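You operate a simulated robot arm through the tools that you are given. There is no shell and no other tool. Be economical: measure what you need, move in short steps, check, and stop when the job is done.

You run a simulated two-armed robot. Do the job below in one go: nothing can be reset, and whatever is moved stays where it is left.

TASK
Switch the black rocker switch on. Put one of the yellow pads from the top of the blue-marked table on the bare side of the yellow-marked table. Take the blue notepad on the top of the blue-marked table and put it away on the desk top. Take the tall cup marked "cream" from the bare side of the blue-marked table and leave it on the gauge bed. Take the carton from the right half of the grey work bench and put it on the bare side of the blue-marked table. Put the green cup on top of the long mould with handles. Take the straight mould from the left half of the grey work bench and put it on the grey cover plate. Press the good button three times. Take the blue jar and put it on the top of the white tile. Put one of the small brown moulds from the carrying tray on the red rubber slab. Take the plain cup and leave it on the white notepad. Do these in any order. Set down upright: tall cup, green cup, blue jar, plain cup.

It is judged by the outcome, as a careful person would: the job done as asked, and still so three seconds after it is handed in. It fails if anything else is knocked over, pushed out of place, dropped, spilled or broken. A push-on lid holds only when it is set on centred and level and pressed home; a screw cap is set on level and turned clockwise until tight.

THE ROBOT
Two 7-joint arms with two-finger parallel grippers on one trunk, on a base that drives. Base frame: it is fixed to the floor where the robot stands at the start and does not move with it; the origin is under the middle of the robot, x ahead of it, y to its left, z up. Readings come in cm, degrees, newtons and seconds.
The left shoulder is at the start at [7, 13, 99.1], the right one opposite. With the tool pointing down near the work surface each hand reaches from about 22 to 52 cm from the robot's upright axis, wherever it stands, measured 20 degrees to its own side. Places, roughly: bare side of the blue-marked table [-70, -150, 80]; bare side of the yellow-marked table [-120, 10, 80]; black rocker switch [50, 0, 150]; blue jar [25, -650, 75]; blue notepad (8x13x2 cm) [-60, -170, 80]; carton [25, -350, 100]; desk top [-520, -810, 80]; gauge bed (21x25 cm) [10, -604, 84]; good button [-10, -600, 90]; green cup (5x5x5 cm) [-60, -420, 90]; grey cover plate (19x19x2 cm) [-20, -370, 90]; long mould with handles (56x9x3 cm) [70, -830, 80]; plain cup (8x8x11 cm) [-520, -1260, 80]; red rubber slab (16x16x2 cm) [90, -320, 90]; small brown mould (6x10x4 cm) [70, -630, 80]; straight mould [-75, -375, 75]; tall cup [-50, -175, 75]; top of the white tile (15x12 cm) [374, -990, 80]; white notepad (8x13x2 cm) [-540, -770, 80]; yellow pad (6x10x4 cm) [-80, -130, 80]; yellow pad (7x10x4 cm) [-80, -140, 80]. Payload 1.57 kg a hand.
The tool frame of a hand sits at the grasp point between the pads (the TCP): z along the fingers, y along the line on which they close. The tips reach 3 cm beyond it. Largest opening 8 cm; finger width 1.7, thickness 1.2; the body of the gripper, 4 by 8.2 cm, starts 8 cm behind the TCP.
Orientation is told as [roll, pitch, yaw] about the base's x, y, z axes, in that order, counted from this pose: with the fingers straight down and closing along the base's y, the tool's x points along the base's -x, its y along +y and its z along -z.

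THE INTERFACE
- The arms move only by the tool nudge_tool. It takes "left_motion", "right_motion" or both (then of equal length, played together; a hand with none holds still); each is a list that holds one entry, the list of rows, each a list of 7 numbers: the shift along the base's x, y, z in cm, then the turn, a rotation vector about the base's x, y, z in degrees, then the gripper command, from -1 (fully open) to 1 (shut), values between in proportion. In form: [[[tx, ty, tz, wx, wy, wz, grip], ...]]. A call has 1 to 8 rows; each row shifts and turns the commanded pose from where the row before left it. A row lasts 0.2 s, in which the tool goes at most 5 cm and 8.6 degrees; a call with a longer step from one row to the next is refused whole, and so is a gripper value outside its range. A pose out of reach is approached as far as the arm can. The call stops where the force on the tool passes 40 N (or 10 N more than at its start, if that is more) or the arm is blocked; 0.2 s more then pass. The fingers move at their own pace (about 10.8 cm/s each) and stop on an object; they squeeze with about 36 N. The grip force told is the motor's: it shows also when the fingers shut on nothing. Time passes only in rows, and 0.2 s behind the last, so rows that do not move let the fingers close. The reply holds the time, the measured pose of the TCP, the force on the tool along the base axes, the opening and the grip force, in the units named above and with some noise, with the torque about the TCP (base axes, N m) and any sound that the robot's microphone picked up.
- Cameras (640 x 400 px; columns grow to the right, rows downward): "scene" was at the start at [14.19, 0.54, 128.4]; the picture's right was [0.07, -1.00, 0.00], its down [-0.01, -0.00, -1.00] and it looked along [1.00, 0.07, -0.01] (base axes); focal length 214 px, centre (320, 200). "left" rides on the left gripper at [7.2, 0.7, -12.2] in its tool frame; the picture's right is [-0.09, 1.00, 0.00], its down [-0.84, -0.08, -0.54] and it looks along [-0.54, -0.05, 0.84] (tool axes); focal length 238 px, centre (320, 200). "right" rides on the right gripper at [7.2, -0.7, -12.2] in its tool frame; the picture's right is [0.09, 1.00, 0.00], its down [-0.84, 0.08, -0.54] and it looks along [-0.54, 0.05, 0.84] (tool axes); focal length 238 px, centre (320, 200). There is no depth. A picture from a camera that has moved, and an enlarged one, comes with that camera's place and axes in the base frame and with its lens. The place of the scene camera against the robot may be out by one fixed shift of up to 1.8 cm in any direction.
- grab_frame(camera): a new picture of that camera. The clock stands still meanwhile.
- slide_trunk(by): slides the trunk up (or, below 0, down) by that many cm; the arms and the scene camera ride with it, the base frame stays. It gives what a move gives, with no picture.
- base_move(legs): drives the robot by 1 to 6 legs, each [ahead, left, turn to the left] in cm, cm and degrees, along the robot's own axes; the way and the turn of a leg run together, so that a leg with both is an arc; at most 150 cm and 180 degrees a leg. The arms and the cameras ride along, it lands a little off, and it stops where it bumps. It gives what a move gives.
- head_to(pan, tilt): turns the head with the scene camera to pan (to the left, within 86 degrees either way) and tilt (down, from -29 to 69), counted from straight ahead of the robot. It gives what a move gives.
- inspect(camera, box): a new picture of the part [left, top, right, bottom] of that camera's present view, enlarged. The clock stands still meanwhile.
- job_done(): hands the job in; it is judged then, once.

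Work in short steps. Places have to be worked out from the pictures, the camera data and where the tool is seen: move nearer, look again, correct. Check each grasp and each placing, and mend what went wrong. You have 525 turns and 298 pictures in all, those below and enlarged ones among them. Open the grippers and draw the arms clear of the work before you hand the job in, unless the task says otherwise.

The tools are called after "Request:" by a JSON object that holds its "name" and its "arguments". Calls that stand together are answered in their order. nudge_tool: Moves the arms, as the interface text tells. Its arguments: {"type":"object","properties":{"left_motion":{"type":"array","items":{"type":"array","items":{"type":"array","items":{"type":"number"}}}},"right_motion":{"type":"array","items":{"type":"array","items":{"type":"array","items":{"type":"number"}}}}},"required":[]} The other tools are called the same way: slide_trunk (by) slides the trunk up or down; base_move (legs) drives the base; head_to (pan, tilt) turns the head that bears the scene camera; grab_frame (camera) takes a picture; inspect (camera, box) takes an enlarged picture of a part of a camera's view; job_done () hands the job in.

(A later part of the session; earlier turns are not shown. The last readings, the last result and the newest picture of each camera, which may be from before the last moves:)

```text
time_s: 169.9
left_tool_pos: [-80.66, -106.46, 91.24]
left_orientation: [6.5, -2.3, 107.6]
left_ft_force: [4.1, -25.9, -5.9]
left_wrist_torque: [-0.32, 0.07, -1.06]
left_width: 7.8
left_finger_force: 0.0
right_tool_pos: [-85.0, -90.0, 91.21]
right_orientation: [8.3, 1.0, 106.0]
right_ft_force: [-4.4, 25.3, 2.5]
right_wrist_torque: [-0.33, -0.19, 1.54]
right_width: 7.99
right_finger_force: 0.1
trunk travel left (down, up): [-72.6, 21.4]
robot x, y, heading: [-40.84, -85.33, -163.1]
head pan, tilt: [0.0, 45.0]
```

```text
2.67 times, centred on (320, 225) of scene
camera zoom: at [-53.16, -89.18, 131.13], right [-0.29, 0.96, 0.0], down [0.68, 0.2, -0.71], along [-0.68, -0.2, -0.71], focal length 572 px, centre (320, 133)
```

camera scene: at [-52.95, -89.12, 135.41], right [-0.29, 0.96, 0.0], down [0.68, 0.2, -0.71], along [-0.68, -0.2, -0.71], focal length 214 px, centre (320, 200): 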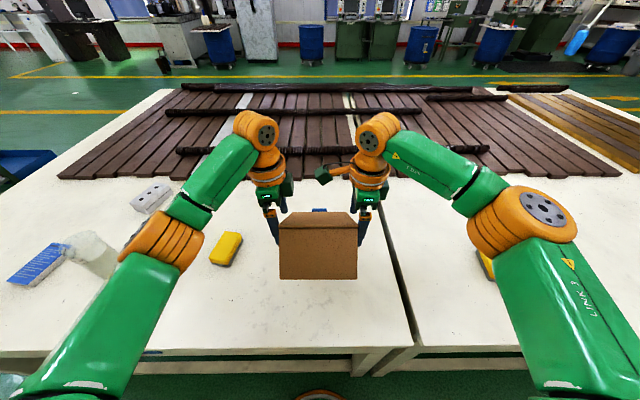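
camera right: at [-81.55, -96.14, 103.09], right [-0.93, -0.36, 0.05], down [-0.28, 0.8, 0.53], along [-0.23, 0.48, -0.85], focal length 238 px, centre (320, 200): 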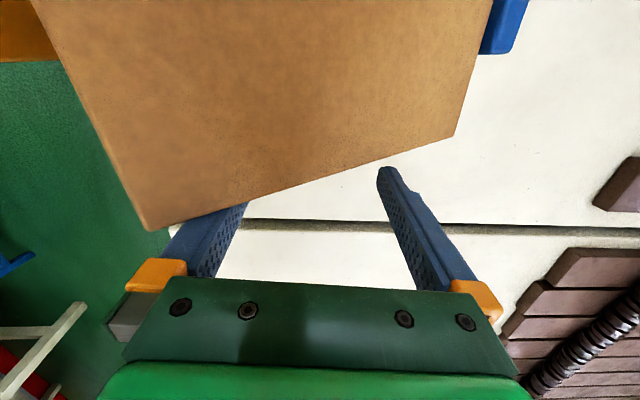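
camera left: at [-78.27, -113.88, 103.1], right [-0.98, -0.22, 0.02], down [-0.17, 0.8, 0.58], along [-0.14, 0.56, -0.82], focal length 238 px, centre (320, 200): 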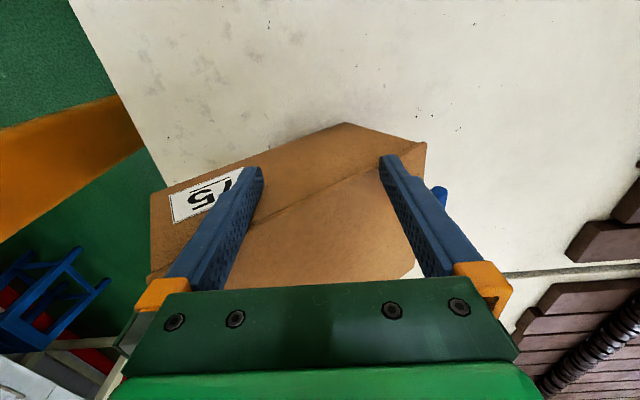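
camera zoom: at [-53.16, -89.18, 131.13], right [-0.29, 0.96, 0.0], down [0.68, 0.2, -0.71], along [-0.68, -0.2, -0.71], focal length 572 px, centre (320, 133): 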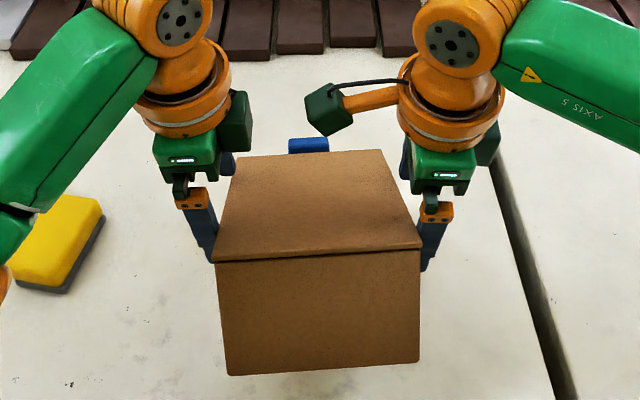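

Working; about 22° remain. I continue tilting.

Request:
{"name": "nudge_tool", "arguments": {"left_motion": [[[0, 0, 0, -1.2, 3.8, 0, -1], [0, 0, 0, -1.2, 3.8, 0, -1], [0, 0, 0, -1.2, 3.8, 0, -1], [0, 0, 0, 0, 0, 0, -1]]], "right_motion": [[[0, 0, 0, -1.2, 3.8, 0, -1], [0, 0, 0, -1.2, 3.8, 0, -1], [0, 0, 0, -1.2, 3.8, 0, -1], [0, 0, 0, 0, 0, 0, -1]]]}}

Request:
{"name": "nudge_tool", "arguments": {"left_motion": [[[0, 0, 0, -1.2, 3.8, 0, -1], [0, 0, 0, -1.2, 3.8, 0, -1], [0, 0, 0, 0, 0, 0, -1]]], "right_motion": [[[0, 0, 0, -1.2, 3.8, 0, -1], [0, 0, 0, -1.2, 3.8, 0, -1], [0, 0, 0, 0, 0, 0, -1]]]}}

Request:
{"name": "inspect", "arguments": {"camera": "scene", "box": [200, 150, 440, 300]}}

```text
time_s: 170.9
left_tool_pos: [-80.53, -106.49, 91.4]
left_orientation: [18.4, -2.4, 107.1]
left_ft_force: [4.1, -26.2, 0.2]
left_wrist_torque: [-0.03, -0.09, -1.09]
left_width: 7.73
left_finger_force: 0.1
right_tool_pos: [-85.03, -90.08, 91.13]
right_orientation: [20.2, 1.3, 106.3]
right_ft_force: [-5.1, 25.7, -4.1]
right_wrist_torque: [0.27, 0.16, 1.42]
right_width: 8.0
right_finger_force: 0.1
trunk travel left (down, up): [-72.6, 21.4]
robot x, y, heading: [-40.15, -85.05, -163.4]
head pan, tilt: [0.0, 45.0]
```

```text
time_s: 171.7
left_tool_pos: [-80.49, -106.51, 91.38]
left_orientation: [26.4, -2.2, 106.7]
left_ft_force: [6.7, -26.6, 1.6]
left_wrist_torque: [-0.16, -0.17, -1.22]
left_width: 7.77
left_finger_force: 0.0
right_tool_pos: [-85.03, -90.08, 91.24]
right_orientation: [28.2, 1.3, 106.4]
right_ft_force: [-6.0, 26.6, -4.1]
right_wrist_torque: [0.56, 0.27, 1.4]
right_width: 7.97
right_finger_force: 0.0
trunk travel left (down, up): [-72.6, 21.4]
robot x, y, heading: [-40.45, -85.2, -163.4]
head pan, tilt: [0.0, 45.0]
```

```text
2.67 times, centred on (320, 225) of scene
camera zoom: at [-53.16, -89.18, 131.13], right [-0.29, 0.96, 0.0], down [0.68, 0.2, -0.71], along [-0.68, -0.2, -0.71], focal length 572 px, centre (320, 133)
```

zoom: 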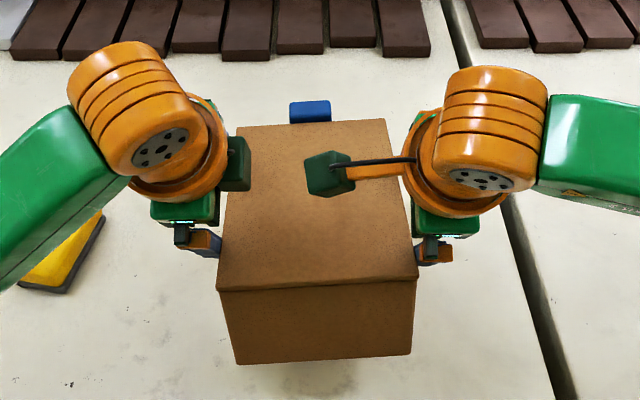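

Nearly level, bottom about 3 cm above the table. I lower gently.

Request:
{"name": "nudge_tool", "arguments": {"left_motion": [[[0, 0, -0.5, -0.6, 1.9, 0, -1], [0, 0, -0.5, -0.6, 1.9, 0, -1], [0, 0, -0.5, 0, 0, 0, -1], [0, 0, -0.4, 0, 0, 0, -1]]], "right_motion": [[[0, 0, -0.5, -0.6, 1.9, 0, -1], [0, 0, -0.5, -0.6, 1.9, 0, -1], [0, 0, -0.5, 0, 0, 0, -1], [0, 0, -0.4, 0, 0, 0, -1]]]}}

Request:
{"name": "nudge_tool", "arguments": {"left_motion": [[[0, 0, -0.3, 0, 0, 0, -1], [0, 0, -0.3, 0, 0, 0, -1], [0, 0, -0.3, 0, 0, 0, -1], [0, 0, -0.3, 0, 0, 0, -1], [0, 0, -0.3, 0, 0, 0, -1]]], "right_motion": [[[0, 0, -0.3, 0, 0, 0, -1], [0, 0, -0.3, 0, 0, 0, -1], [0, 0, -0.3, 0, 0, 0, -1], [0, 0, -0.3, 0, 0, 0, -1], [0, 0, -0.3, 0, 0, 0, -1]]]}}

Request:
{"name": "inspect", "arguments": {"camera": "scene", "box": [200, 150, 440, 300]}}

```text
time_s: 172.7
left_tool_pos: [-80.56, -106.6, 89.57]
left_orientation: [30.4, -2.2, 106.5]
left_ft_force: [6.5, -23.2, 2.7]
left_wrist_torque: [-0.09, -0.14, -1.09]
left_width: 7.83
left_finger_force: 0.2
right_tool_pos: [-85.07, -90.01, 89.41]
right_orientation: [32.2, 1.6, 106.5]
right_ft_force: [-6.7, 21.8, -5.0]
right_wrist_torque: [0.72, 0.3, 0.99]
right_width: 7.98
right_finger_force: 0.0
trunk travel left (down, up): [-72.6, 21.4]
robot x, y, heading: [-40.97, -85.39, -163.1]
head pan, tilt: [0.0, 45.0]
```

```text
time_s: 173.9
left_tool_pos: [-80.37, -106.47, 88.19]
left_orientation: [30.4, -2.3, 106.5]
left_ft_force: [4.9, -14.8, 4.2]
left_wrist_torque: [-0.24, -0.04, -0.61]
left_width: 7.84
left_finger_force: 0.1
right_tool_pos: [-84.91, -90.02, 87.94]
right_orientation: [32.4, 1.5, 106.7]
right_ft_force: [-3.1, 17.1, -2.7]
right_wrist_torque: [0.36, 0.32, 0.84]
right_width: 8.02
right_finger_force: 0.1
trunk travel left (down, up): [-72.6, 21.4]
robot x, y, heading: [-40.76, -85.11, -163.3]
head pan, tilt: [0.0, 45.0]
```

```text
2.67 times, centred on (320, 225) of scene
camera zoom: at [-52.95, -89.09, 131.16], right [-0.29, 0.96, 0.0], down [0.68, 0.2, -0.71], along [-0.68, -0.2, -0.71], focal length 572 px, centre (320, 133)
```

zoom: 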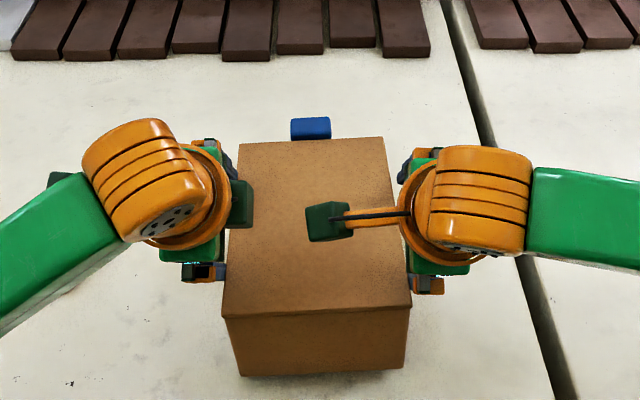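

Request:
{"name": "nudge_tool", "arguments": {"left_motion": [[[0, 0, -0.3, 0, 0, 0, -1], [0, 0, -0.3, 0, 0, 0, -1], [0, 0, -0.3, 0, 0, 0, -1], [0, 0, -0.3, 0, 0, 0, -1]]], "right_motion": [[[0, 0, -0.3, 0, 0, 0, -1], [0, 0, -0.3, 0, 0, 0, -1], [0, 0, -0.3, 0, 0, 0, -1], [0, 0, -0.3, 0, 0, 0, -1]]]}}

Request:
{"name": "inspect", "arguments": {"camera": "scene", "box": [200, 150, 440, 300]}}

```text
time_s: 174.9
left_tool_pos: [-79.98, -106.39, 87.43]
left_orientation: [31.2, -2.4, 106.5]
left_ft_force: [11.6, -13.4, 31.9]
left_wrist_torque: [-0.69, 2.11, -0.9]
left_width: 8.01
left_finger_force: 0.1
right_tool_pos: [-84.39, -89.95, 87.07]
right_orientation: [32.9, 1.5, 106.6]
right_ft_force: [-8.1, 11.6, -3.7]
right_wrist_torque: [0.24, 0.49, 0.54]
right_width: 7.92
right_finger_force: 0.0
trunk travel left (down, up): [-72.6, 21.4]
robot x, y, heading: [-40.77, -85.35, -163.2]
head pan, tilt: [0.0, 45.0]
```

```text
2.67 times, centred on (320, 225) of scene
camera zoom: at [-52.1, -88.86, 131.28], right [-0.29, 0.96, 0.0], down [0.67, 0.2, -0.71], along [-0.68, -0.21, -0.7], focal length 572 px, centre (320, 133)
```

zoom: 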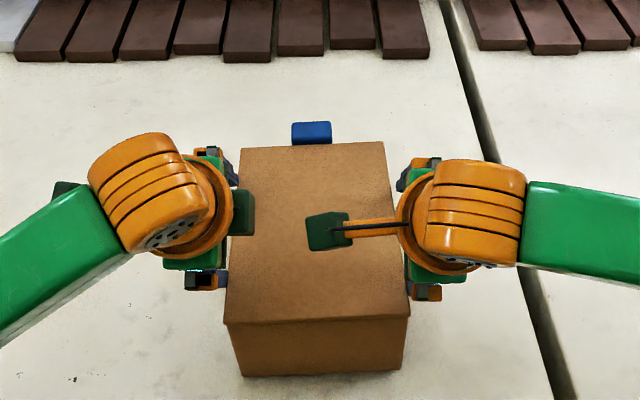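

The carton is on the table. I open the hold by moving both hands outward slowly.

Request:
{"name": "nudge_tool", "arguments": {"left_motion": [[[0.05, -0.2, 0.2, 0, 0, 0, -1], [0.1, -0.3, 0, 0, 0, 0, -1], [0.2, -0.6, 0, 0, 0, 0, -1], [0.3, -1, 0, 0, 0, 0, -1], [0.3, -1, 0, 0, 0, 0, -1], [0.6, -2, 0, 0, 0, 0, -1]]], "right_motion": [[[-0.05, 0.2, 0, 0, 0, 0, -1], [-0.1, 0.3, 0, 0, 0, 0, -1], [-0.2, 0.6, 0, 0, 0, 0, -1], [-0.3, 1, 0, 0, 0, 0, -1], [-0.3, 1, 0, 0, 0, 0, -1], [-0.6, 2, 0, 0, 0, 0, -1]]]}}

Request:
{"name": "grab_frame", "arguments": {"camera": "scene"}}

```text
time_s: 176.3
left_tool_pos: [-78.88, -111.55, 87.07]
left_orientation: [30.4, -2.4, 106.6]
left_ft_force: [1.2, 0.5, 0.7]
left_wrist_torque: [0.0, 0.03, 0.01]
left_width: 7.99
left_finger_force: 0.0
right_tool_pos: [-86.42, -84.95, 86.6]
right_orientation: [32.2, 1.7, 106.6]
right_ft_force: [1.4, 0.4, 0.0]
right_wrist_torque: [0.0, 0.02, 0.02]
right_width: 8.01
right_finger_force: 0.1
trunk travel left (down, up): [-72.6, 21.4]
robot x, y, heading: [-40.33, -85.28, -163.1]
head pan, tilt: [0.0, 45.0]
```

```text
218 pictures are left
camera scene: at [-53.04, -89.15, 131.13], right [-0.29, 0.96, 0.0], down [0.68, 0.2, -0.71], along [-0.68, -0.2, -0.71], focal length 214 px, centre (320, 200)
```

scene: 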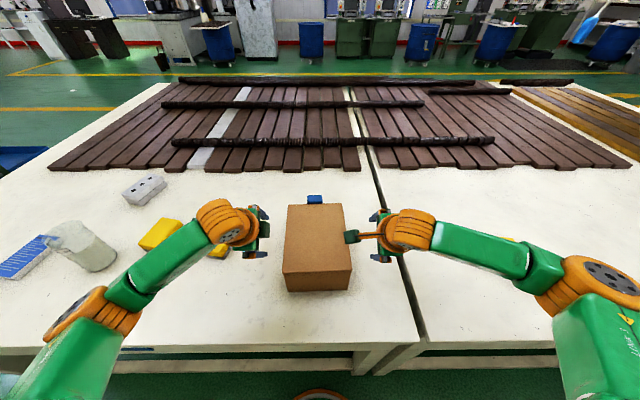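

The carton stands flat on the bare side. I raise both hands, turning them back to vertical.

Request:
{"name": "nudge_tool", "arguments": {"left_motion": [[[0, 0, 3, 0, 0, 0, -1], [0, 0, 4, 1.2, -3.8, 0, -1], [0, 0, 4, 1.2, -3.8, 0, -1], [0, 0, 4, 1.2, -3.8, 0, -1], [0, 0, 3, 1.2, -3.8, 0, -1], [0, 0, 3, 1.2, -3.8, 0, -1], [0, 0, 0, 1.2, -3.8, 0, -1], [0, 0, 0, 1.5, -5.5, 0, -1]]], "right_motion": [[[0, 0, 3, 0, 0, 0, -1], [0, 0, 4, 1.2, -3.8, 0, -1], [0, 0, 4, 1.2, -3.8, 0, -1], [0, 0, 4, 1.2, -3.8, 0, -1], [0, 0, 3, 1.2, -3.8, 0, -1], [0, 0, 3, 1.2, -3.8, 0, -1], [0, 0, 0, 1.5, -5, 0, -1], [0, 0, 0, 2, -6.5, 0, -1]]]}}

Request:
{"name": "base_move", "arguments": {"legs": [[-25, 0, 0], [0, 62, 0]]}}

Request:
{"name": "head_to", "arguments": {"pan": 0, "tilt": 40}}

Request:
{"name": "grab_frame", "arguments": {"camera": "scene"}}

```text
time_s: 178.1
left_tool_pos: [-79.13, -111.44, 108.1]
left_orientation: [0.8, -2.1, 107.6]
left_ft_force: [-0.3, -0.2, 0.9]
left_wrist_torque: [0.06, -0.01, 0.0]
left_width: 8.01
left_finger_force: 0.1
right_tool_pos: [-86.55, -84.94, 107.81]
right_orientation: [0.3, 1.0, 106.2]
right_ft_force: [-0.8, 0.0, 0.3]
right_wrist_torque: [-0.01, -0.03, 0.0]
right_width: 8.0
right_finger_force: 0.1
trunk travel left (down, up): [-72.6, 21.4]
robot x, y, heading: [-40.72, -85.33, -163.4]
head pan, tilt: [0.0, 45.0]
```

```text
time_s: 183.1
left_tool_pos: [-36.04, -164.54, 107.92]
left_orientation: [0.9, -2.1, 108.6]
left_ft_force: [-0.1, -0.5, -1.3]
left_wrist_torque: [0.0, -0.02, 0.0]
left_width: 8.02
left_finger_force: 0.1
right_tool_pos: [-43.75, -138.15, 107.7]
right_orientation: [0.3, 1.0, 106.7]
right_ft_force: [0.0, -1.0, -0.1]
right_wrist_torque: [0.0, -0.03, 0.02]
right_width: 8.0
right_finger_force: 0.1
trunk travel left (down, up): [-72.6, 21.4]
robot x, y, heading: [2.19, -138.06, -162.4]
head pan, tilt: [0.0, 45.0]
```

```text
time_s: 183.7
left_tool_pos: [-35.98, -164.72, 107.98]
left_orientation: [0.9, -2.2, 108.6]
left_ft_force: [0.6, -0.3, -0.4]
left_wrist_torque: [0.0, -0.02, -0.01]
left_width: 7.99
left_finger_force: 0.1
right_tool_pos: [-43.75, -138.19, 107.78]
right_orientation: [0.3, 1.0, 106.7]
right_ft_force: [0.9, 0.5, -0.3]
right_wrist_torque: [-0.03, -0.03, -0.01]
right_width: 7.99
right_finger_force: 0.0
trunk travel left (down, up): [-72.6, 21.4]
robot x, y, heading: [2.28, -137.99, -162.2]
head pan, tilt: [0.0, 40.0]
```

```text
217 pictures are left
camera scene: at [-10.75, -141.97, 131.86], right [-0.3, 0.95, 0.0], down [0.61, 0.19, -0.77], along [-0.73, -0.23, -0.64], focal length 214 px, centre (320, 200)
```

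scene: 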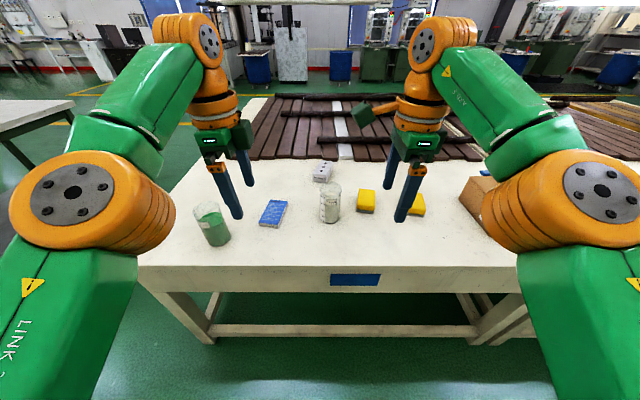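

Both cups are in view; I zoom on their labels.

Request:
{"name": "inspect", "arguments": {"camera": "scene", "box": [185, 160, 385, 285]}}

```text
3.20 times, centred on (285, 222) of scene
camera zoom: at [-10.75, -141.97, 131.86], right [-0.3, 0.95, 0.0], down [0.61, 0.19, -0.77], along [-0.73, -0.23, -0.64], focal length 686 px, centre (432, 128)
```

zoom: 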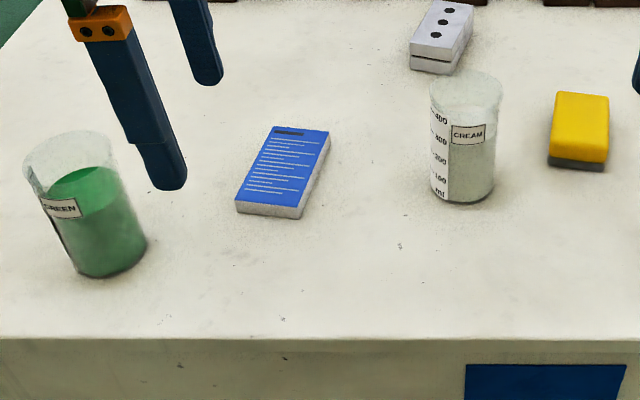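

The right-hand cup is marked CREAM, at about [-63, -155]; the blue notepad is at about [-59, -175]. I turn both hands back and drive to face them.

Request:
{"name": "nudge_tool", "arguments": {"left_motion": [[[0, 0, 0, 0, 0, 8, -1], [0, 0, 0, 0, 0, 8, -1], [0, 0, 0, 0, 0, 8, -1], [0, 0, 0, 0, 0, 8, -1], [0, 0, 0, 0, 0, 8, -1], [0, 0, 0, 0, 0, 8, -1], [0, 0, 0, 0, 0, 8, -1], [0, 0, 0, 0, 0, 8, -1]]], "right_motion": [[[0, 0, 0, 0, 0, 8, -1], [0, 0, 0, 0, 0, 8, -1], [0, 0, 0, 0, 0, 8, -1], [0, 0, 0, 0, 0, 8, -1], [0, 0, 0, 0, 0, 8, -1], [0, 0, 0, 0, 0, 8, -1], [0, 0, 0, 0, 0, 8, -1], [0, 0, 0, 0, 0, 8, -1]]]}}

Request:
{"name": "nudge_tool", "arguments": {"left_motion": [[[0, 0, 1, 0, 0, 8, -1], [0, 0, 1, 0, 0, 8, -1], [0, 0, 1, -1, -1, 4, -1], [0, 0, 0, 0, 0, 0, -1]]], "right_motion": [[[-2, 0, 1, 0, 0, 8, -1], [-2, 0, 1, 0, 0, 8, -1], [-1, 0, 1, 0, 0, 8, -1], [0, 0, 0, 0, 0, 2, -1]]]}}

Request:
{"name": "base_move", "arguments": {"legs": [[0, 6, -0.6], [18, 0, 0]]}}

Request:
{"name": "head_to", "arguments": {"pan": 0, "tilt": 50}}

Request:
{"name": "grab_frame", "arguments": {"camera": "scene"}}

Request:
{"name": "grab_frame", "arguments": {"camera": "left"}}

Request:
{"name": "grab_frame", "arguments": {"camera": "right"}}

```text
time_s: 185.5
left_tool_pos: [-36.05, -164.62, 108.07]
left_orientation: [0.8, -2.2, 172.7]
left_ft_force: [-0.7, 0.1, 0.2]
left_wrist_torque: [-0.02, 0.01, -0.01]
left_width: 8.01
left_finger_force: 0.0
right_tool_pos: [-43.83, -138.29, 107.73]
right_orientation: [0.5, 0.9, 170.7]
right_ft_force: [-0.2, -0.7, 0.1]
right_wrist_torque: [-0.02, -0.01, 0.0]
right_width: 7.99
right_finger_force: 0.1
trunk travel left (down, up): [-72.6, 21.4]
robot x, y, heading: [2.03, -138.09, -162.5]
head pan, tilt: [0.0, 40.0]
```

```text
time_s: 186.5
left_tool_pos: [-35.34, -163.91, 110.17]
left_orientation: [1.5, -2.0, -169.5]
left_ft_force: [1.5, -0.2, -0.2]
left_wrist_torque: [0.04, 0.01, 0.0]
left_width: 7.99
left_finger_force: 0.0
left hand out of reach, approached as far as the arm can: row 2, 3
right_tool_pos: [-43.16, -137.8, 107.68]
right_orientation: [-0.3, 1.1, -166.7]
right_ft_force: [0.6, 0.7, -0.2]
right_wrist_torque: [0.0, 0.01, 0.0]
right_width: 8.01
right_finger_force: 0.1
right hand out of reach, approached as far as the arm can: row 1, 2, 3
trunk travel left (down, up): [-72.6, 21.4]
robot x, y, heading: [1.8, -137.84, -162.5]
head pan, tilt: [0.0, 40.0]
```

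```text
time_s: 188.6
left_tool_pos: [-50.68, -174.55, 110.28]
left_orientation: [1.5, -2.2, -169.9]
left_ft_force: [-0.6, -0.2, 0.4]
left_wrist_torque: [0.02, 0.02, 0.04]
left_width: 7.98
left_finger_force: 0.1
right_tool_pos: [-58.42, -148.61, 107.94]
right_orientation: [-0.4, 0.9, -167.3]
right_ft_force: [0.1, 0.2, -0.8]
right_wrist_torque: [-0.02, 0.05, 0.02]
right_width: 7.99
right_finger_force: 0.0
trunk travel left (down, up): [-72.6, 21.4]
robot x, y, heading: [-13.73, -148.84, -162.8]
head pan, tilt: [0.0, 40.0]
```

```text
time_s: 189.3
left_tool_pos: [-50.85, -174.72, 110.07]
left_orientation: [1.5, -1.9, -169.8]
left_ft_force: [0.2, 0.1, -0.5]
left_wrist_torque: [0.03, -0.02, -0.02]
left_width: 7.99
left_finger_force: 0.2
right_tool_pos: [-58.67, -148.68, 107.8]
right_orientation: [-0.3, 1.2, -167.3]
right_ft_force: [-0.8, 0.4, -0.6]
right_wrist_torque: [0.0, -0.01, 0.0]
right_width: 7.99
right_finger_force: 0.1
trunk travel left (down, up): [-72.6, 21.4]
robot x, y, heading: [-13.26, -148.53, -162.7]
head pan, tilt: [0.0, 50.0]
```

```text
215 pictures are left
camera scene: at [-25.5, -152.65, 130.45], right [-0.29, 0.96, 0.0], down [0.73, 0.23, -0.64], along [-0.61, -0.19, -0.77], focal length 214 px, centre (320, 200)
```

scene: 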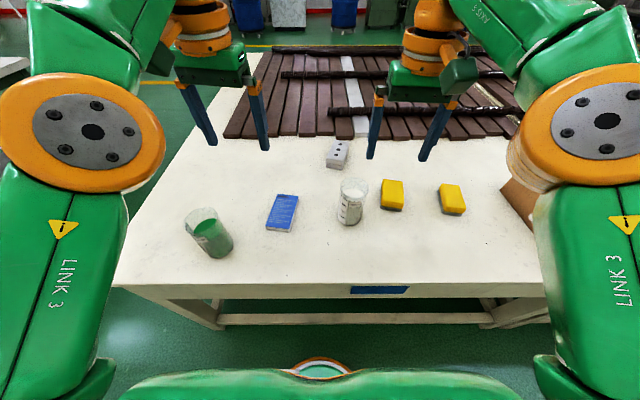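

```text
214 pictures are left
camera left: at [-43.4, -173.74, 122.07], right [0.08, -1.0, 0.03], down [-0.82, -0.05, 0.57], along [-0.56, -0.07, -0.82], focal length 238 px, centre (320, 200)
```

left: 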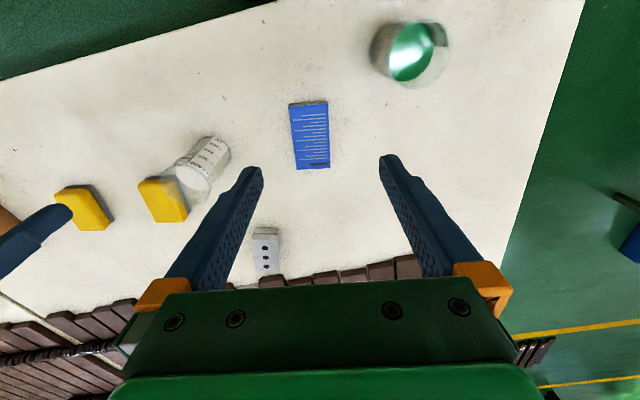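

```text
213 pictures are left
camera right: at [-51.99, -146.61, 120.17], right [0.31, -0.95, 0.0], down [-0.81, -0.26, 0.53], along [-0.5, -0.16, -0.85], focal length 238 px, centre (320, 200)
```

right: 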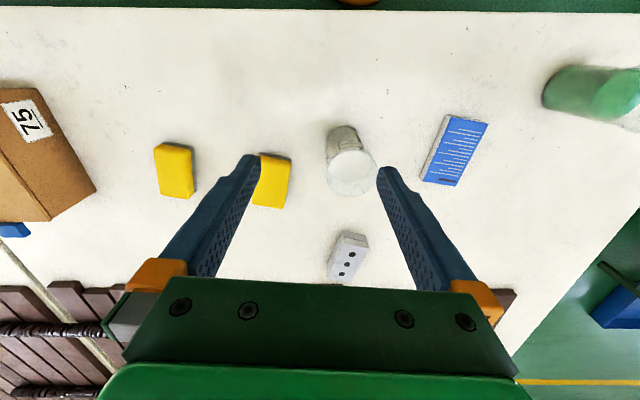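

The cup centre is about [-63.7, -155] with its rim near z 89.5; the notepad centre about [-58.7, -174.6], ~7 cm wide. I drive 8 cm in and place the hands above them.

Request:
{"name": "base_move", "arguments": {"legs": [[8, 0, 0]]}}

Request:
{"name": "nudge_tool", "arguments": {"left_motion": [[[0, 1, -3, 0, 0, 0, -1], [0, 1, -4, -0.9, 1.8, 0, -1], [0, 0, -4, 0, 0, 0, -1]]], "right_motion": [[[1.3, -2, -2, 0, 0, 0, -1], [1.2, -2, -3, 0, 0, 0, -1], [0, 0, -3, 0, 0, 0, -1]]]}}

Request:
{"name": "grab_frame", "arguments": {"camera": "right"}}

Request:
{"name": "grab_frame", "arguments": {"camera": "left"}}

```text
time_s: 190.4
left_tool_pos: [-58.05, -177.01, 110.23]
left_orientation: [1.4, -2.3, -170.0]
left_ft_force: [0.4, -0.4, -0.2]
left_wrist_torque: [0.01, 0.03, 0.0]
left_width: 7.99
left_finger_force: 0.0
right_tool_pos: [-65.82, -151.0, 108.05]
right_orientation: [-0.3, 0.8, -167.3]
right_ft_force: [1.2, -0.9, -0.4]
right_wrist_torque: [0.01, 0.04, 0.02]
right_width: 8.03
right_finger_force: 0.1
trunk travel left (down, up): [-72.6, 21.4]
robot x, y, heading: [-21.21, -151.09, -162.8]
head pan, tilt: [0.0, 50.0]
```

```text
time_s: 191.2
left_tool_pos: [-58.73, -174.95, 99.05]
left_orientation: [2.1, -3.8, -169.8]
left_ft_force: [0.2, 0.6, -0.8]
left_wrist_torque: [0.03, -0.05, -0.01]
left_width: 7.99
left_finger_force: 0.0
right_tool_pos: [-63.62, -155.14, 99.78]
right_orientation: [-0.3, 1.1, -167.3]
right_ft_force: [-0.2, 0.1, -0.2]
right_wrist_torque: [0.01, 0.0, -0.03]
right_width: 8.0
right_finger_force: 0.1
trunk travel left (down, up): [-72.6, 21.4]
robot x, y, heading: [-21.01, -151.21, -162.9]
head pan, tilt: [0.0, 50.0]
```

```text
212 pictures are left
camera right: at [-56.98, -153.1, 112.06], right [0.31, -0.95, 0.0], down [-0.81, -0.26, 0.53], along [-0.5, -0.16, -0.85], focal length 238 px, centre (320, 200)
```

right: 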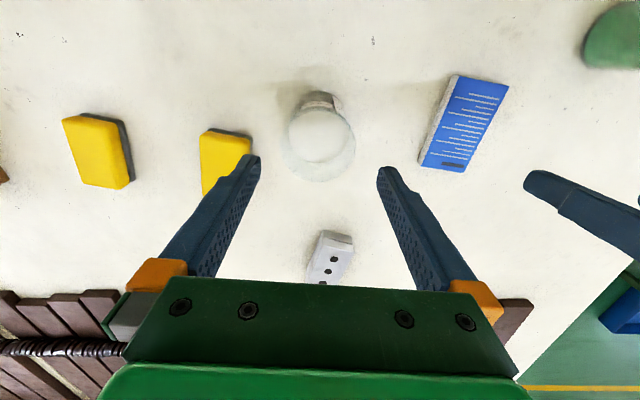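

```text
211 pictures are left
camera left: at [-50.82, -173.81, 110.78], right [0.09, -1.0, 0.04], down [-0.8, -0.05, 0.59], along [-0.59, -0.08, -0.8], focal length 238 px, centre (320, 200)
```

left: 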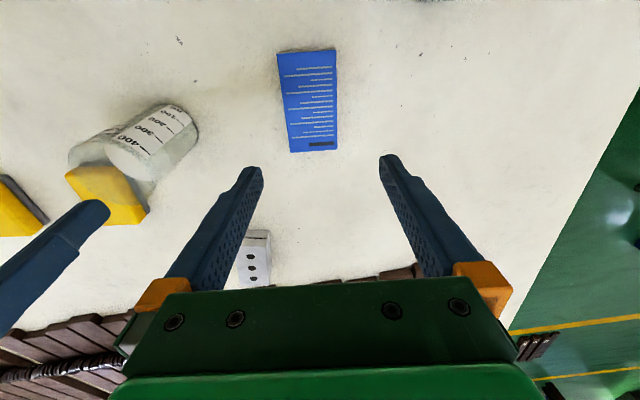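

I level the left hand (+2.7,-3.4), centre the right over the cup and bring its tips to just above the rim.

Request:
{"name": "nudge_tool", "arguments": {"left_motion": [[[0, 0, -2, 2.7, -3.4, 0, -1], [0, 0, -1, 0, 0, 0, -1], [0, 0, 0, 0, 0, 0, -1]]], "right_motion": [[[-0.33, -0.55, -2, 0, 0, 0, -1], [0, 0, -3, 0, 0, 0, -1], [0, 0, -1, 0, 0, 0, -1]]]}}

Request:
{"name": "grab_frame", "arguments": {"camera": "right"}}

Request:
{"name": "grab_frame", "arguments": {"camera": "left"}}

Request:
{"name": "inspect", "arguments": {"camera": "scene", "box": [240, 100, 440, 225]}}

```text
time_s: 192.0
left_tool_pos: [-58.36, -175.03, 96.18]
left_orientation: [-0.1, 0.0, -169.8]
left_ft_force: [-0.2, 0.4, 1.1]
left_wrist_torque: [0.01, -0.01, 0.01]
left_width: 8.01
left_finger_force: 0.1
right_tool_pos: [-63.76, -155.64, 93.88]
right_orientation: [-0.3, 1.0, -167.3]
right_ft_force: [-1.0, -0.7, -0.2]
right_wrist_torque: [-0.01, 0.02, -0.05]
right_width: 8.0
right_finger_force: 0.1
trunk travel left (down, up): [-72.6, 21.4]
robot x, y, heading: [-20.83, -151.06, -162.5]
head pan, tilt: [0.0, 50.0]
```

```text
210 pictures are left
camera right: at [-57.14, -153.52, 106.21], right [0.31, -0.95, 0.0], down [-0.81, -0.26, 0.53], along [-0.5, -0.16, -0.85], focal length 238 px, centre (320, 200)
```

right: 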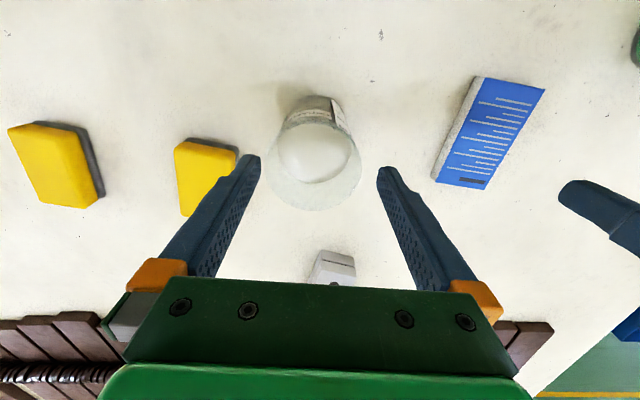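

```text
209 pictures are left
camera left: at [-51.22, -174.37, 108.3], right [0.09, -1.0, 0.0], down [-0.84, -0.07, 0.54], along [-0.54, -0.05, -0.84], focal length 238 px, centre (320, 200)
```

left: 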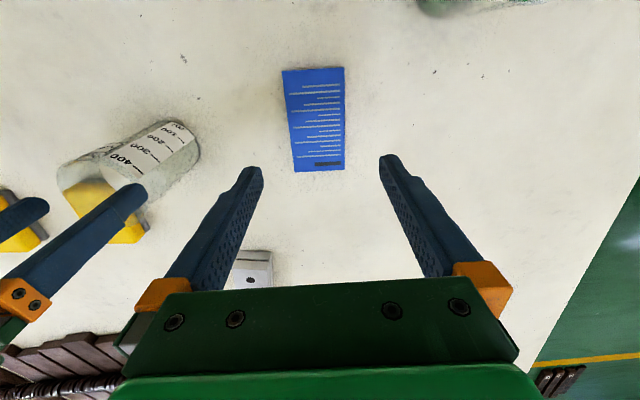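

```text
3.20 times, centred on (340, 162) of scene
camera zoom: at [-32.99, -154.96, 130.46], right [-0.29, 0.96, 0.0], down [0.73, 0.23, -0.64], along [-0.61, -0.19, -0.77], focal length 686 px, centre (256, 320)
```

zoom: 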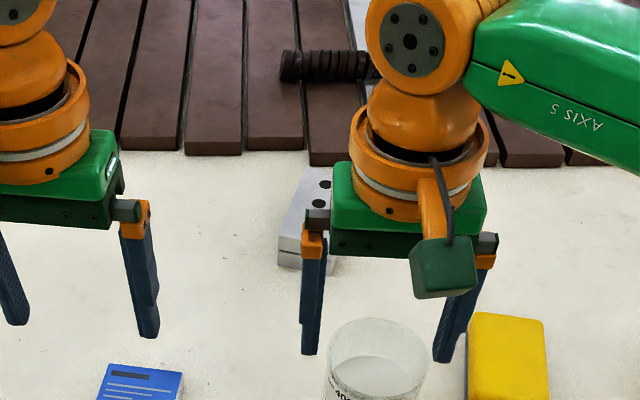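

I zoom the right wrist view to centre on the rim precisely.

Request:
{"name": "inspect", "arguments": {"camera": "right", "box": [235, 80, 395, 230]}}

```text
2.67 times, centred on (315, 155) of right
camera zoom: at [-57.14, -153.52, 106.21], right [0.31, -0.95, 0.0], down [-0.81, -0.26, 0.53], along [-0.5, -0.16, -0.85], focal length 636 px, centre (333, 320)
```

zoom: 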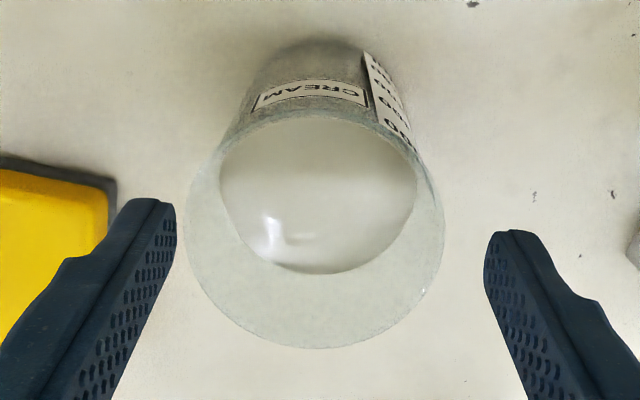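

The rim centre is about 0.35 cm to one side and 0.7 cm beyond. I correct and lower slightly, then look again.

Request:
{"name": "nudge_tool", "arguments": {"right_motion": [[[-0.75, 0.2, 0, 0, 0, 0, -1], [0, 0, -1, 0, 0, 0, -1], [0, 0, 0, 0, 0, 0, -1]]]}}

Request:
{"name": "inspect", "arguments": {"camera": "right", "box": [235, 80, 395, 230]}}

```text
time_s: 192.8
left_tool_pos: [-58.42, -174.96, 96.19]
left_orientation: [0.0, -0.1, -169.8]
left_ft_force: [-0.5, 0.4, 1.0]
left_wrist_torque: [0.02, 0.0, 0.01]
left_width: 7.99
left_finger_force: 0.0
right_tool_pos: [-64.64, -155.42, 92.91]
right_orientation: [-0.3, 1.0, -167.3]
right_ft_force: [-0.9, -0.2, -0.2]
right_wrist_torque: [0.0, 0.01, -0.02]
right_width: 7.99
right_finger_force: 0.0
trunk travel left (down, up): [-72.6, 21.4]
robot x, y, heading: [-21.01, -151.15, -162.6]
head pan, tilt: [0.0, 50.0]
```

```text
2.67 times, centred on (315, 155) of right
camera zoom: at [-58.05, -153.35, 105.16], right [0.31, -0.95, 0.0], down [-0.81, -0.26, 0.53], along [-0.5, -0.16, -0.85], focal length 636 px, centre (333, 320)
```

zoom: 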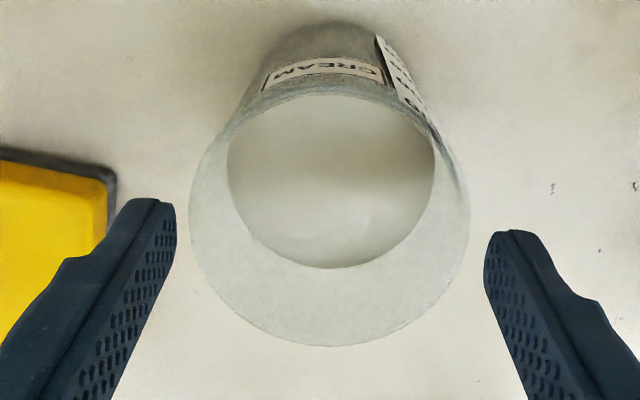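

Centred laterally with ample margin (cup ≈6.8 cm). I shift back 0.8 cm along the finger plane and descend around the cup.

Request:
{"name": "nudge_tool", "arguments": {"right_motion": [[[0.75, 0.17, 0, 0, 0, 0, -1], [0, 0, -1, 0, 0, 0, -1], [0, 0, -1, 0, 0, 0, -1], [0, 0, -1, 0, 0, 0, -1]]]}}

Request:
{"name": "inspect", "arguments": {"camera": "right", "box": [200, 50, 440, 250]}}

```text
time_s: 193.8
left_tool_pos: [-58.44, -175.08, 96.1]
left_orientation: [0.0, -0.2, -169.8]
left_ft_force: [-0.1, 0.9, -0.4]
left_wrist_torque: [0.04, 0.0, -0.01]
left_width: 7.99
left_finger_force: 0.0
right_tool_pos: [-64.0, -155.17, 89.91]
right_orientation: [-0.3, 1.0, -167.3]
right_ft_force: [0.1, 0.2, -0.7]
right_wrist_torque: [0.04, -0.03, 0.01]
right_width: 7.98
right_finger_force: 0.0
trunk travel left (down, up): [-72.6, 21.4]
robot x, y, heading: [-21.13, -150.99, -162.9]
head pan, tilt: [0.0, 50.0]
```

```text
2.00 times, centred on (320, 150) of right
camera zoom: at [-57.32, -153.18, 102.17], right [0.31, -0.95, 0.0], down [-0.81, -0.26, 0.53], along [-0.5, -0.16, -0.85], focal length 477 px, centre (320, 300)
```

zoom: 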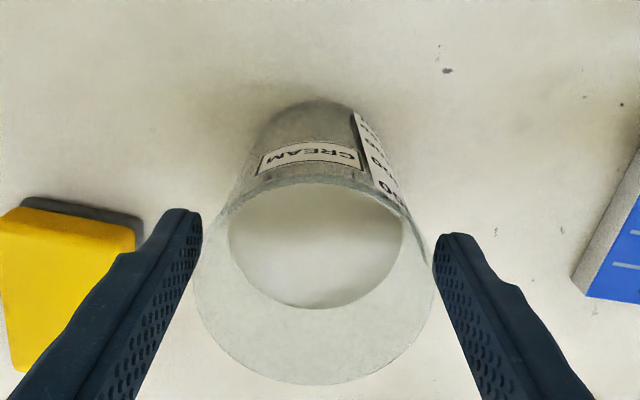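

No contact and the fingers straddle it. I descend to z≈84.5 and close gently.

Request:
{"name": "nudge_tool", "arguments": {"right_motion": [[[0, 0, -1.5, 0, 0, 0, -1], [0, 0, -1.5, 0, 0, 0, -1], [0, 0, -1.4, 0, 0, 0, -1], [0, 0, -1, 0, 0, 0, -1]]]}}

Request:
{"name": "grab_frame", "arguments": {"camera": "right"}}

```text
time_s: 194.8
left_tool_pos: [-58.54, -175.06, 96.02]
left_orientation: [0.0, -0.2, -169.8]
left_ft_force: [0.6, -0.3, 0.6]
left_wrist_torque: [-0.02, 0.0, -0.02]
left_width: 8.01
left_finger_force: 0.0
right_tool_pos: [-64.1, -155.27, 84.57]
right_orientation: [-0.2, 1.0, -167.3]
right_ft_force: [0.8, 0.3, 0.2]
right_wrist_torque: [0.0, 0.02, -0.04]
right_width: 8.01
right_finger_force: 0.1
trunk travel left (down, up): [-72.6, 21.4]
robot x, y, heading: [-21.11, -150.99, -162.6]
head pan, tilt: [0.0, 50.0]
```

```text
204 pictures are left
camera right: at [-57.44, -153.17, 96.84], right [0.31, -0.95, 0.0], down [-0.81, -0.26, 0.53], along [-0.5, -0.16, -0.85], focal length 238 px, centre (320, 200)
```

right: 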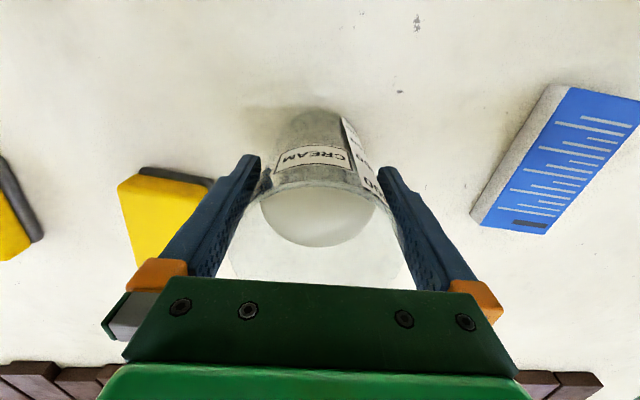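

I close to a moderate command and check the grip force.

Request:
{"name": "nudge_tool", "arguments": {"right_motion": [[[0, 0, 0, 0, 0, 0, -0.3], [0, 0, 0, 0, 0, 0, -0.3], [0, 0, 0, 0, 0, 0, -0.3]]]}}

```text
time_s: 195.6
left_tool_pos: [-58.56, -175.1, 96.05]
left_orientation: [0.0, -0.1, -169.8]
left_ft_force: [-0.9, -0.1, 0.2]
left_wrist_torque: [0.0, 0.02, 0.02]
left_width: 8.01
left_finger_force: 0.1
right_tool_pos: [-64.1, -155.3, 84.5]
right_orientation: [-0.2, 1.1, -167.3]
right_ft_force: [-0.7, 0.1, -0.5]
right_wrist_torque: [-0.08, 0.03, -0.07]
right_width: 7.3
right_finger_force: 36.1
trunk travel left (down, up): [-72.6, 21.4]
robot x, y, heading: [-21.11, -151.38, -162.9]
head pan, tilt: [0.0, 50.0]
```

Gripped at 7.3 cm. I lift the cup straight up slowly.

Request:
{"name": "nudge_tool", "arguments": {"right_motion": [[[0, 0, 0.5, 0, 0, 0, 0], [0, 0, 1, 0, 0, 0, 0], [0, 0, 1.5, 0, 0, 0, 0], [0, 0, 2, 0, 0, 0, 0], [0, 0, 2, 0, 0, 0, 0], [0, 0, 2, 0, 0, 0, 0], [0, 0, 2, 0, 0, 0, 0]]]}}

Request:
{"name": "grab_frame", "arguments": {"camera": "right"}}

Request:
{"name": "grab_frame", "arguments": {"camera": "left"}}

```text
time_s: 197.2
left_tool_pos: [-58.59, -174.94, 96.1]
left_orientation: [0.0, -0.1, -169.8]
left_ft_force: [-0.1, -0.1, 0.8]
left_wrist_torque: [-0.01, 0.02, 0.02]
left_width: 7.99
left_finger_force: 0.1
right_tool_pos: [-64.16, -155.17, 95.3]
right_orientation: [-0.2, 1.1, -167.3]
right_ft_force: [0.6, 0.7, -4.0]
right_wrist_torque: [0.02, -0.02, -0.01]
right_width: 7.32
right_finger_force: 35.6
trunk travel left (down, up): [-72.6, 21.4]
robot x, y, heading: [-21.17, -150.99, -162.9]
head pan, tilt: [0.0, 50.0]
```

```text
203 pictures are left
camera right: at [-57.44, -153.16, 107.6], right [0.31, -0.95, 0.0], down [-0.81, -0.27, 0.53], along [-0.5, -0.16, -0.85], focal length 238 px, centre (320, 200)
```

right: 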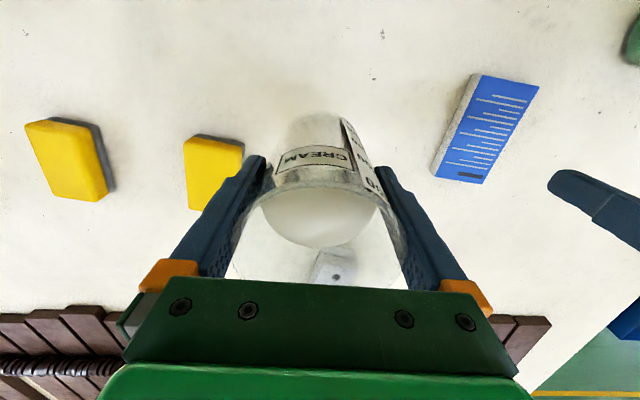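

```text
202 pictures are left
camera left: at [-51.34, -174.41, 108.27], right [0.08, -1.0, 0.0], down [-0.84, -0.07, 0.54], along [-0.54, -0.05, -0.84], focal length 238 px, centre (320, 200)
```

left: 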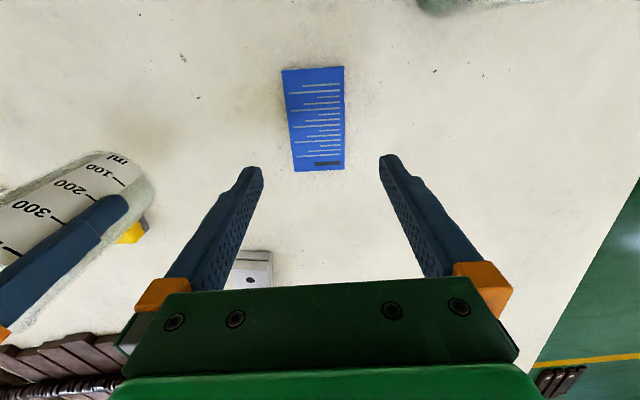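

The cup is held upright. For the notepad: its centre is offset (-0.9, +0.35) from the left tool; I correct and descend to z≈83.

Request:
{"name": "nudge_tool", "arguments": {"left_motion": [[[-0.88, 0.35, -3, 0, 0, 0, -1], [0, 0, -4, 0, 0, 0, -1], [0, 0, -3, 0, 0, 0, -1], [0, 0, -2.5, 0, 0, 0, -1]]]}}

Request:
{"name": "grab_frame", "arguments": {"camera": "left"}}

```text
time_s: 198.2
left_tool_pos: [-59.37, -174.71, 83.34]
left_orientation: [0.0, -0.1, -169.8]
left_ft_force: [0.3, 0.3, 0.0]
left_wrist_torque: [-0.03, 0.01, 0.0]
left_width: 8.0
left_finger_force: 0.1
right_tool_pos: [-64.09, -155.21, 95.14]
right_orientation: [-0.3, 1.1, -167.2]
right_ft_force: [-0.8, -0.4, -3.4]
right_wrist_torque: [0.0, -0.03, -0.03]
right_width: 7.3
right_finger_force: 36.3
trunk travel left (down, up): [-72.6, 21.4]
robot x, y, heading: [-21.08, -150.81, -162.8]
head pan, tilt: [0.0, 50.0]
```

```text
201 pictures are left
camera left: at [-52.2, -174.09, 95.66], right [0.09, -1.0, 0.0], down [-0.84, -0.07, 0.54], along [-0.54, -0.05, -0.84], focal length 238 px, centre (320, 200)
```

left: 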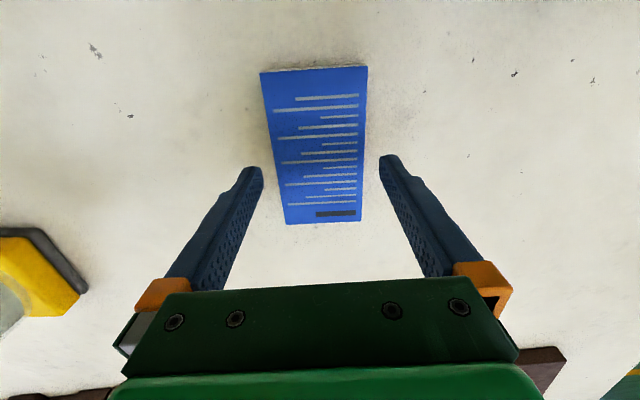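

The notepad is centred between the fingers. I descend to the table and close.

Request:
{"name": "nudge_tool", "arguments": {"left_motion": [[[0, 0, -2, 0, 0, 0, -1], [0, 0, -1, 0, 0, 0, -1], [0, 0, -0.4, 0, 0, 0, -1], [0, 0, -0.2, 0, 0, 0, -1]]]}}

Request:
{"name": "nudge_tool", "arguments": {"left_motion": [[[0, 0, 0, 0, 0, 0, 1], [0, 0, 0, 0, 0, 0, 1], [0, 0, 0, 0, 0, 0, 1], [0, 0, 2, 0, 0, 0, 1], [0, 0, 4, 0, 0, 0, 1], [0, 0, 4, 0, 0, 0, 1]]]}}

Request:
{"name": "grab_frame", "arguments": {"camera": "left"}}

```text
time_s: 199.2
left_tool_pos: [-59.48, -174.66, 79.95]
left_orientation: [0.0, 0.0, -169.9]
left_ft_force: [0.3, -0.3, 0.1]
left_wrist_torque: [0.0, -0.02, 0.0]
left_width: 8.03
left_finger_force: 0.0
right_tool_pos: [-64.14, -155.16, 95.19]
right_orientation: [-0.2, 1.2, -167.3]
right_ft_force: [-0.1, 0.7, -3.9]
right_wrist_torque: [-0.01, 0.0, 0.0]
right_width: 7.32
right_finger_force: 36.0
trunk travel left (down, up): [-72.6, 21.4]
robot x, y, heading: [-21.17, -151.18, -163.1]
head pan, tilt: [0.0, 50.0]
```

```text
time_s: 200.6
left_tool_pos: [-59.4, -174.75, 90.09]
left_orientation: [0.0, -0.1, -169.9]
left_ft_force: [0.0, -0.6, -0.8]
left_wrist_torque: [-0.01, 0.02, -0.01]
left_width: 6.95
left_finger_force: 36.0
right_tool_pos: [-64.01, -155.15, 95.22]
right_orientation: [-0.3, 1.1, -167.3]
right_ft_force: [-0.3, 0.5, -4.5]
right_wrist_torque: [0.0, -0.02, -0.01]
right_width: 7.28
right_finger_force: 35.9
trunk travel left (down, up): [-72.6, 21.4]
robot x, y, heading: [-21.22, -151.07, -162.9]
head pan, tilt: [0.0, 50.0]
```

```text
200 pictures are left
camera left: at [-52.17, -174.12, 102.27], right [0.09, -1.0, 0.0], down [-0.84, -0.07, 0.54], along [-0.54, -0.05, -0.84], focal length 238 px, centre (320, 200)
```

left: 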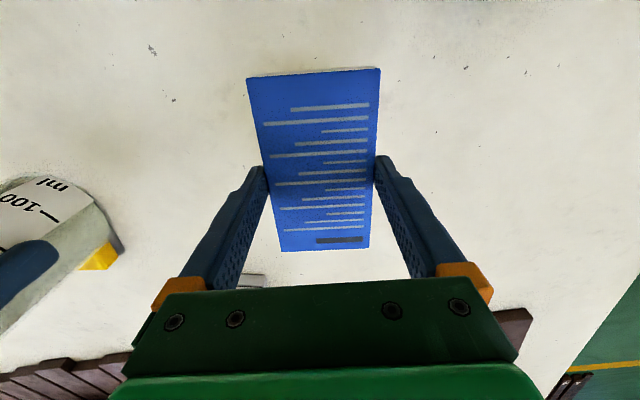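

The notepad is held. I raise the trunk, back into the aisle, and head around the west end of the bench.

Request:
{"name": "slide_trunk", "arguments": {"by": 12}}

Request:
{"name": "base_move", "arguments": {"legs": [[-30, 0, 0], [0, 110, 0]]}}

Request:
{"name": "head_to", "arguments": {"pan": 0, "tilt": 25}}

Request:
{"name": "grab_frame", "arguments": {"camera": "scene"}}

```text
time_s: 202.1
left_tool_pos: [-59.34, -174.68, 102.07]
left_orientation: [0.0, 0.0, -169.9]
left_ft_force: [-0.3, -0.1, -1.6]
left_wrist_torque: [0.04, -0.02, 0.0]
left_width: 6.94
left_finger_force: 35.9
right_tool_pos: [-64.14, -155.32, 107.16]
right_orientation: [-0.4, 1.0, -167.4]
right_ft_force: [0.6, -0.8, -4.8]
right_wrist_torque: [0.02, -0.02, 0.04]
right_width: 7.31
right_finger_force: 35.8
trunk travel left (down, up): [-84.6, 9.4]
robot x, y, heading: [-21.25, -151.02, -162.9]
head pan, tilt: [0.0, 50.0]
```

```text
time_s: 209.4
left_tool_pos: [2.19, -269.7, 101.91]
left_orientation: [0.0, 0.0, -169.8]
left_ft_force: [0.2, 0.2, -2.1]
left_wrist_torque: [-0.01, 0.0, 0.0]
left_width: 6.92
left_finger_force: 35.8
right_tool_pos: [-2.51, -250.3, 107.27]
right_orientation: [-0.3, 1.1, -167.1]
right_ft_force: [-0.3, 0.1, -4.2]
right_wrist_torque: [-0.02, -0.01, 0.0]
right_width: 7.27
right_finger_force: 36.4
trunk travel left (down, up): [-84.6, 9.4]
robot x, y, heading: [40.64, -245.95, -162.5]
head pan, tilt: [0.0, 50.0]
```

```text
time_s: 210.2
left_tool_pos: [2.05, -269.91, 101.98]
left_orientation: [-0.1, 0.0, -169.8]
left_ft_force: [-0.1, 0.8, -1.2]
left_wrist_torque: [0.0, -0.01, 0.02]
left_width: 6.96
left_finger_force: 35.8
right_tool_pos: [-2.64, -250.36, 107.15]
right_orientation: [-0.2, 1.0, -167.3]
right_ft_force: [-0.2, -0.5, -4.0]
right_wrist_torque: [-0.02, -0.03, -0.02]
right_width: 7.28
right_finger_force: 36.4
trunk travel left (down, up): [-84.6, 9.4]
robot x, y, heading: [40.1, -246.06, -162.8]
head pan, tilt: [0.0, 25.0]
```

```text
199 pictures are left
camera scene: at [26.87, -250.62, 146.17], right [-0.3, 0.95, 0.0], down [0.41, 0.13, -0.91], along [-0.86, -0.27, -0.42], focal length 214 px, centre (320, 200)
```

scene: 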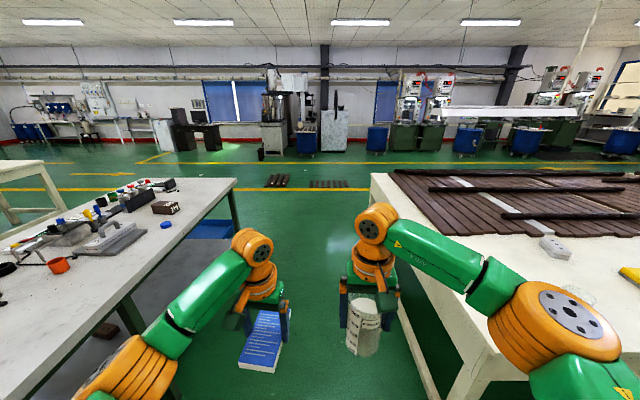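

The corridor is clear. I drive ahead to the west of the bench, then sidestep left (south).

Request:
{"name": "base_move", "arguments": {"legs": [[120, 0, 0], [118, 0, 0], [0, 130, 0], [0, 125, 0]]}}

Request:
{"name": "base_move", "arguments": {"legs": [[0, 0, 90]]}}

Request:
{"name": "grab_frame", "arguments": {"camera": "scene"}}

```text
time_s: 225.9
left_tool_pos: [-201.89, -419.01, 102.14]
left_orientation: [0.3, 0.0, -170.2]
left_ft_force: [0.7, 0.6, -1.8]
left_wrist_torque: [-0.03, -0.01, 0.01]
left_width: 6.92
left_finger_force: 35.9
right_tool_pos: [-206.59, -399.29, 107.11]
right_orientation: [-0.1, 1.2, -167.5]
right_ft_force: [0.3, 0.0, -4.3]
right_wrist_torque: [-0.03, -0.04, -0.01]
right_width: 7.28
right_finger_force: 35.7
trunk travel left (down, up): [-84.6, 9.4]
robot x, y, heading: [-163.5, -395.94, -163.3]
head pan, tilt: [0.0, 25.0]
stopped in leg 3: the robot was blocked; the commanded pose is now the measured one
```

```text
time_s: 230.1
left_tool_pos: [-139.59, -434.42, 102.08]
left_orientation: [-0.1, 0.2, -79.8]
left_ft_force: [0.0, 0.1, -1.9]
left_wrist_torque: [0.01, -0.01, 0.02]
left_width: 6.92
left_finger_force: 35.6
right_tool_pos: [-159.15, -439.23, 107.24]
right_orientation: [-0.5, 1.1, -77.2]
right_ft_force: [0.5, -0.2, -4.8]
right_wrist_torque: [0.02, 0.0, 0.0]
right_width: 7.27
right_finger_force: 35.7
trunk travel left (down, up): [-84.6, 9.4]
robot x, y, heading: [-163.57, -396.43, -72.6]
head pan, tilt: [0.0, 25.0]
```

```text
198 pictures are left
camera scene: at [-158.89, -410.05, 146.18], right [-0.95, -0.3, 0.0], down [-0.13, 0.4, -0.91], along [0.27, -0.86, -0.42], focal length 214 px, centre (320, 200)
```

scene: 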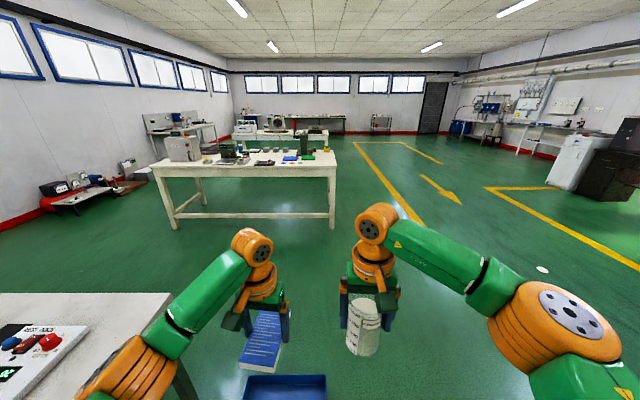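

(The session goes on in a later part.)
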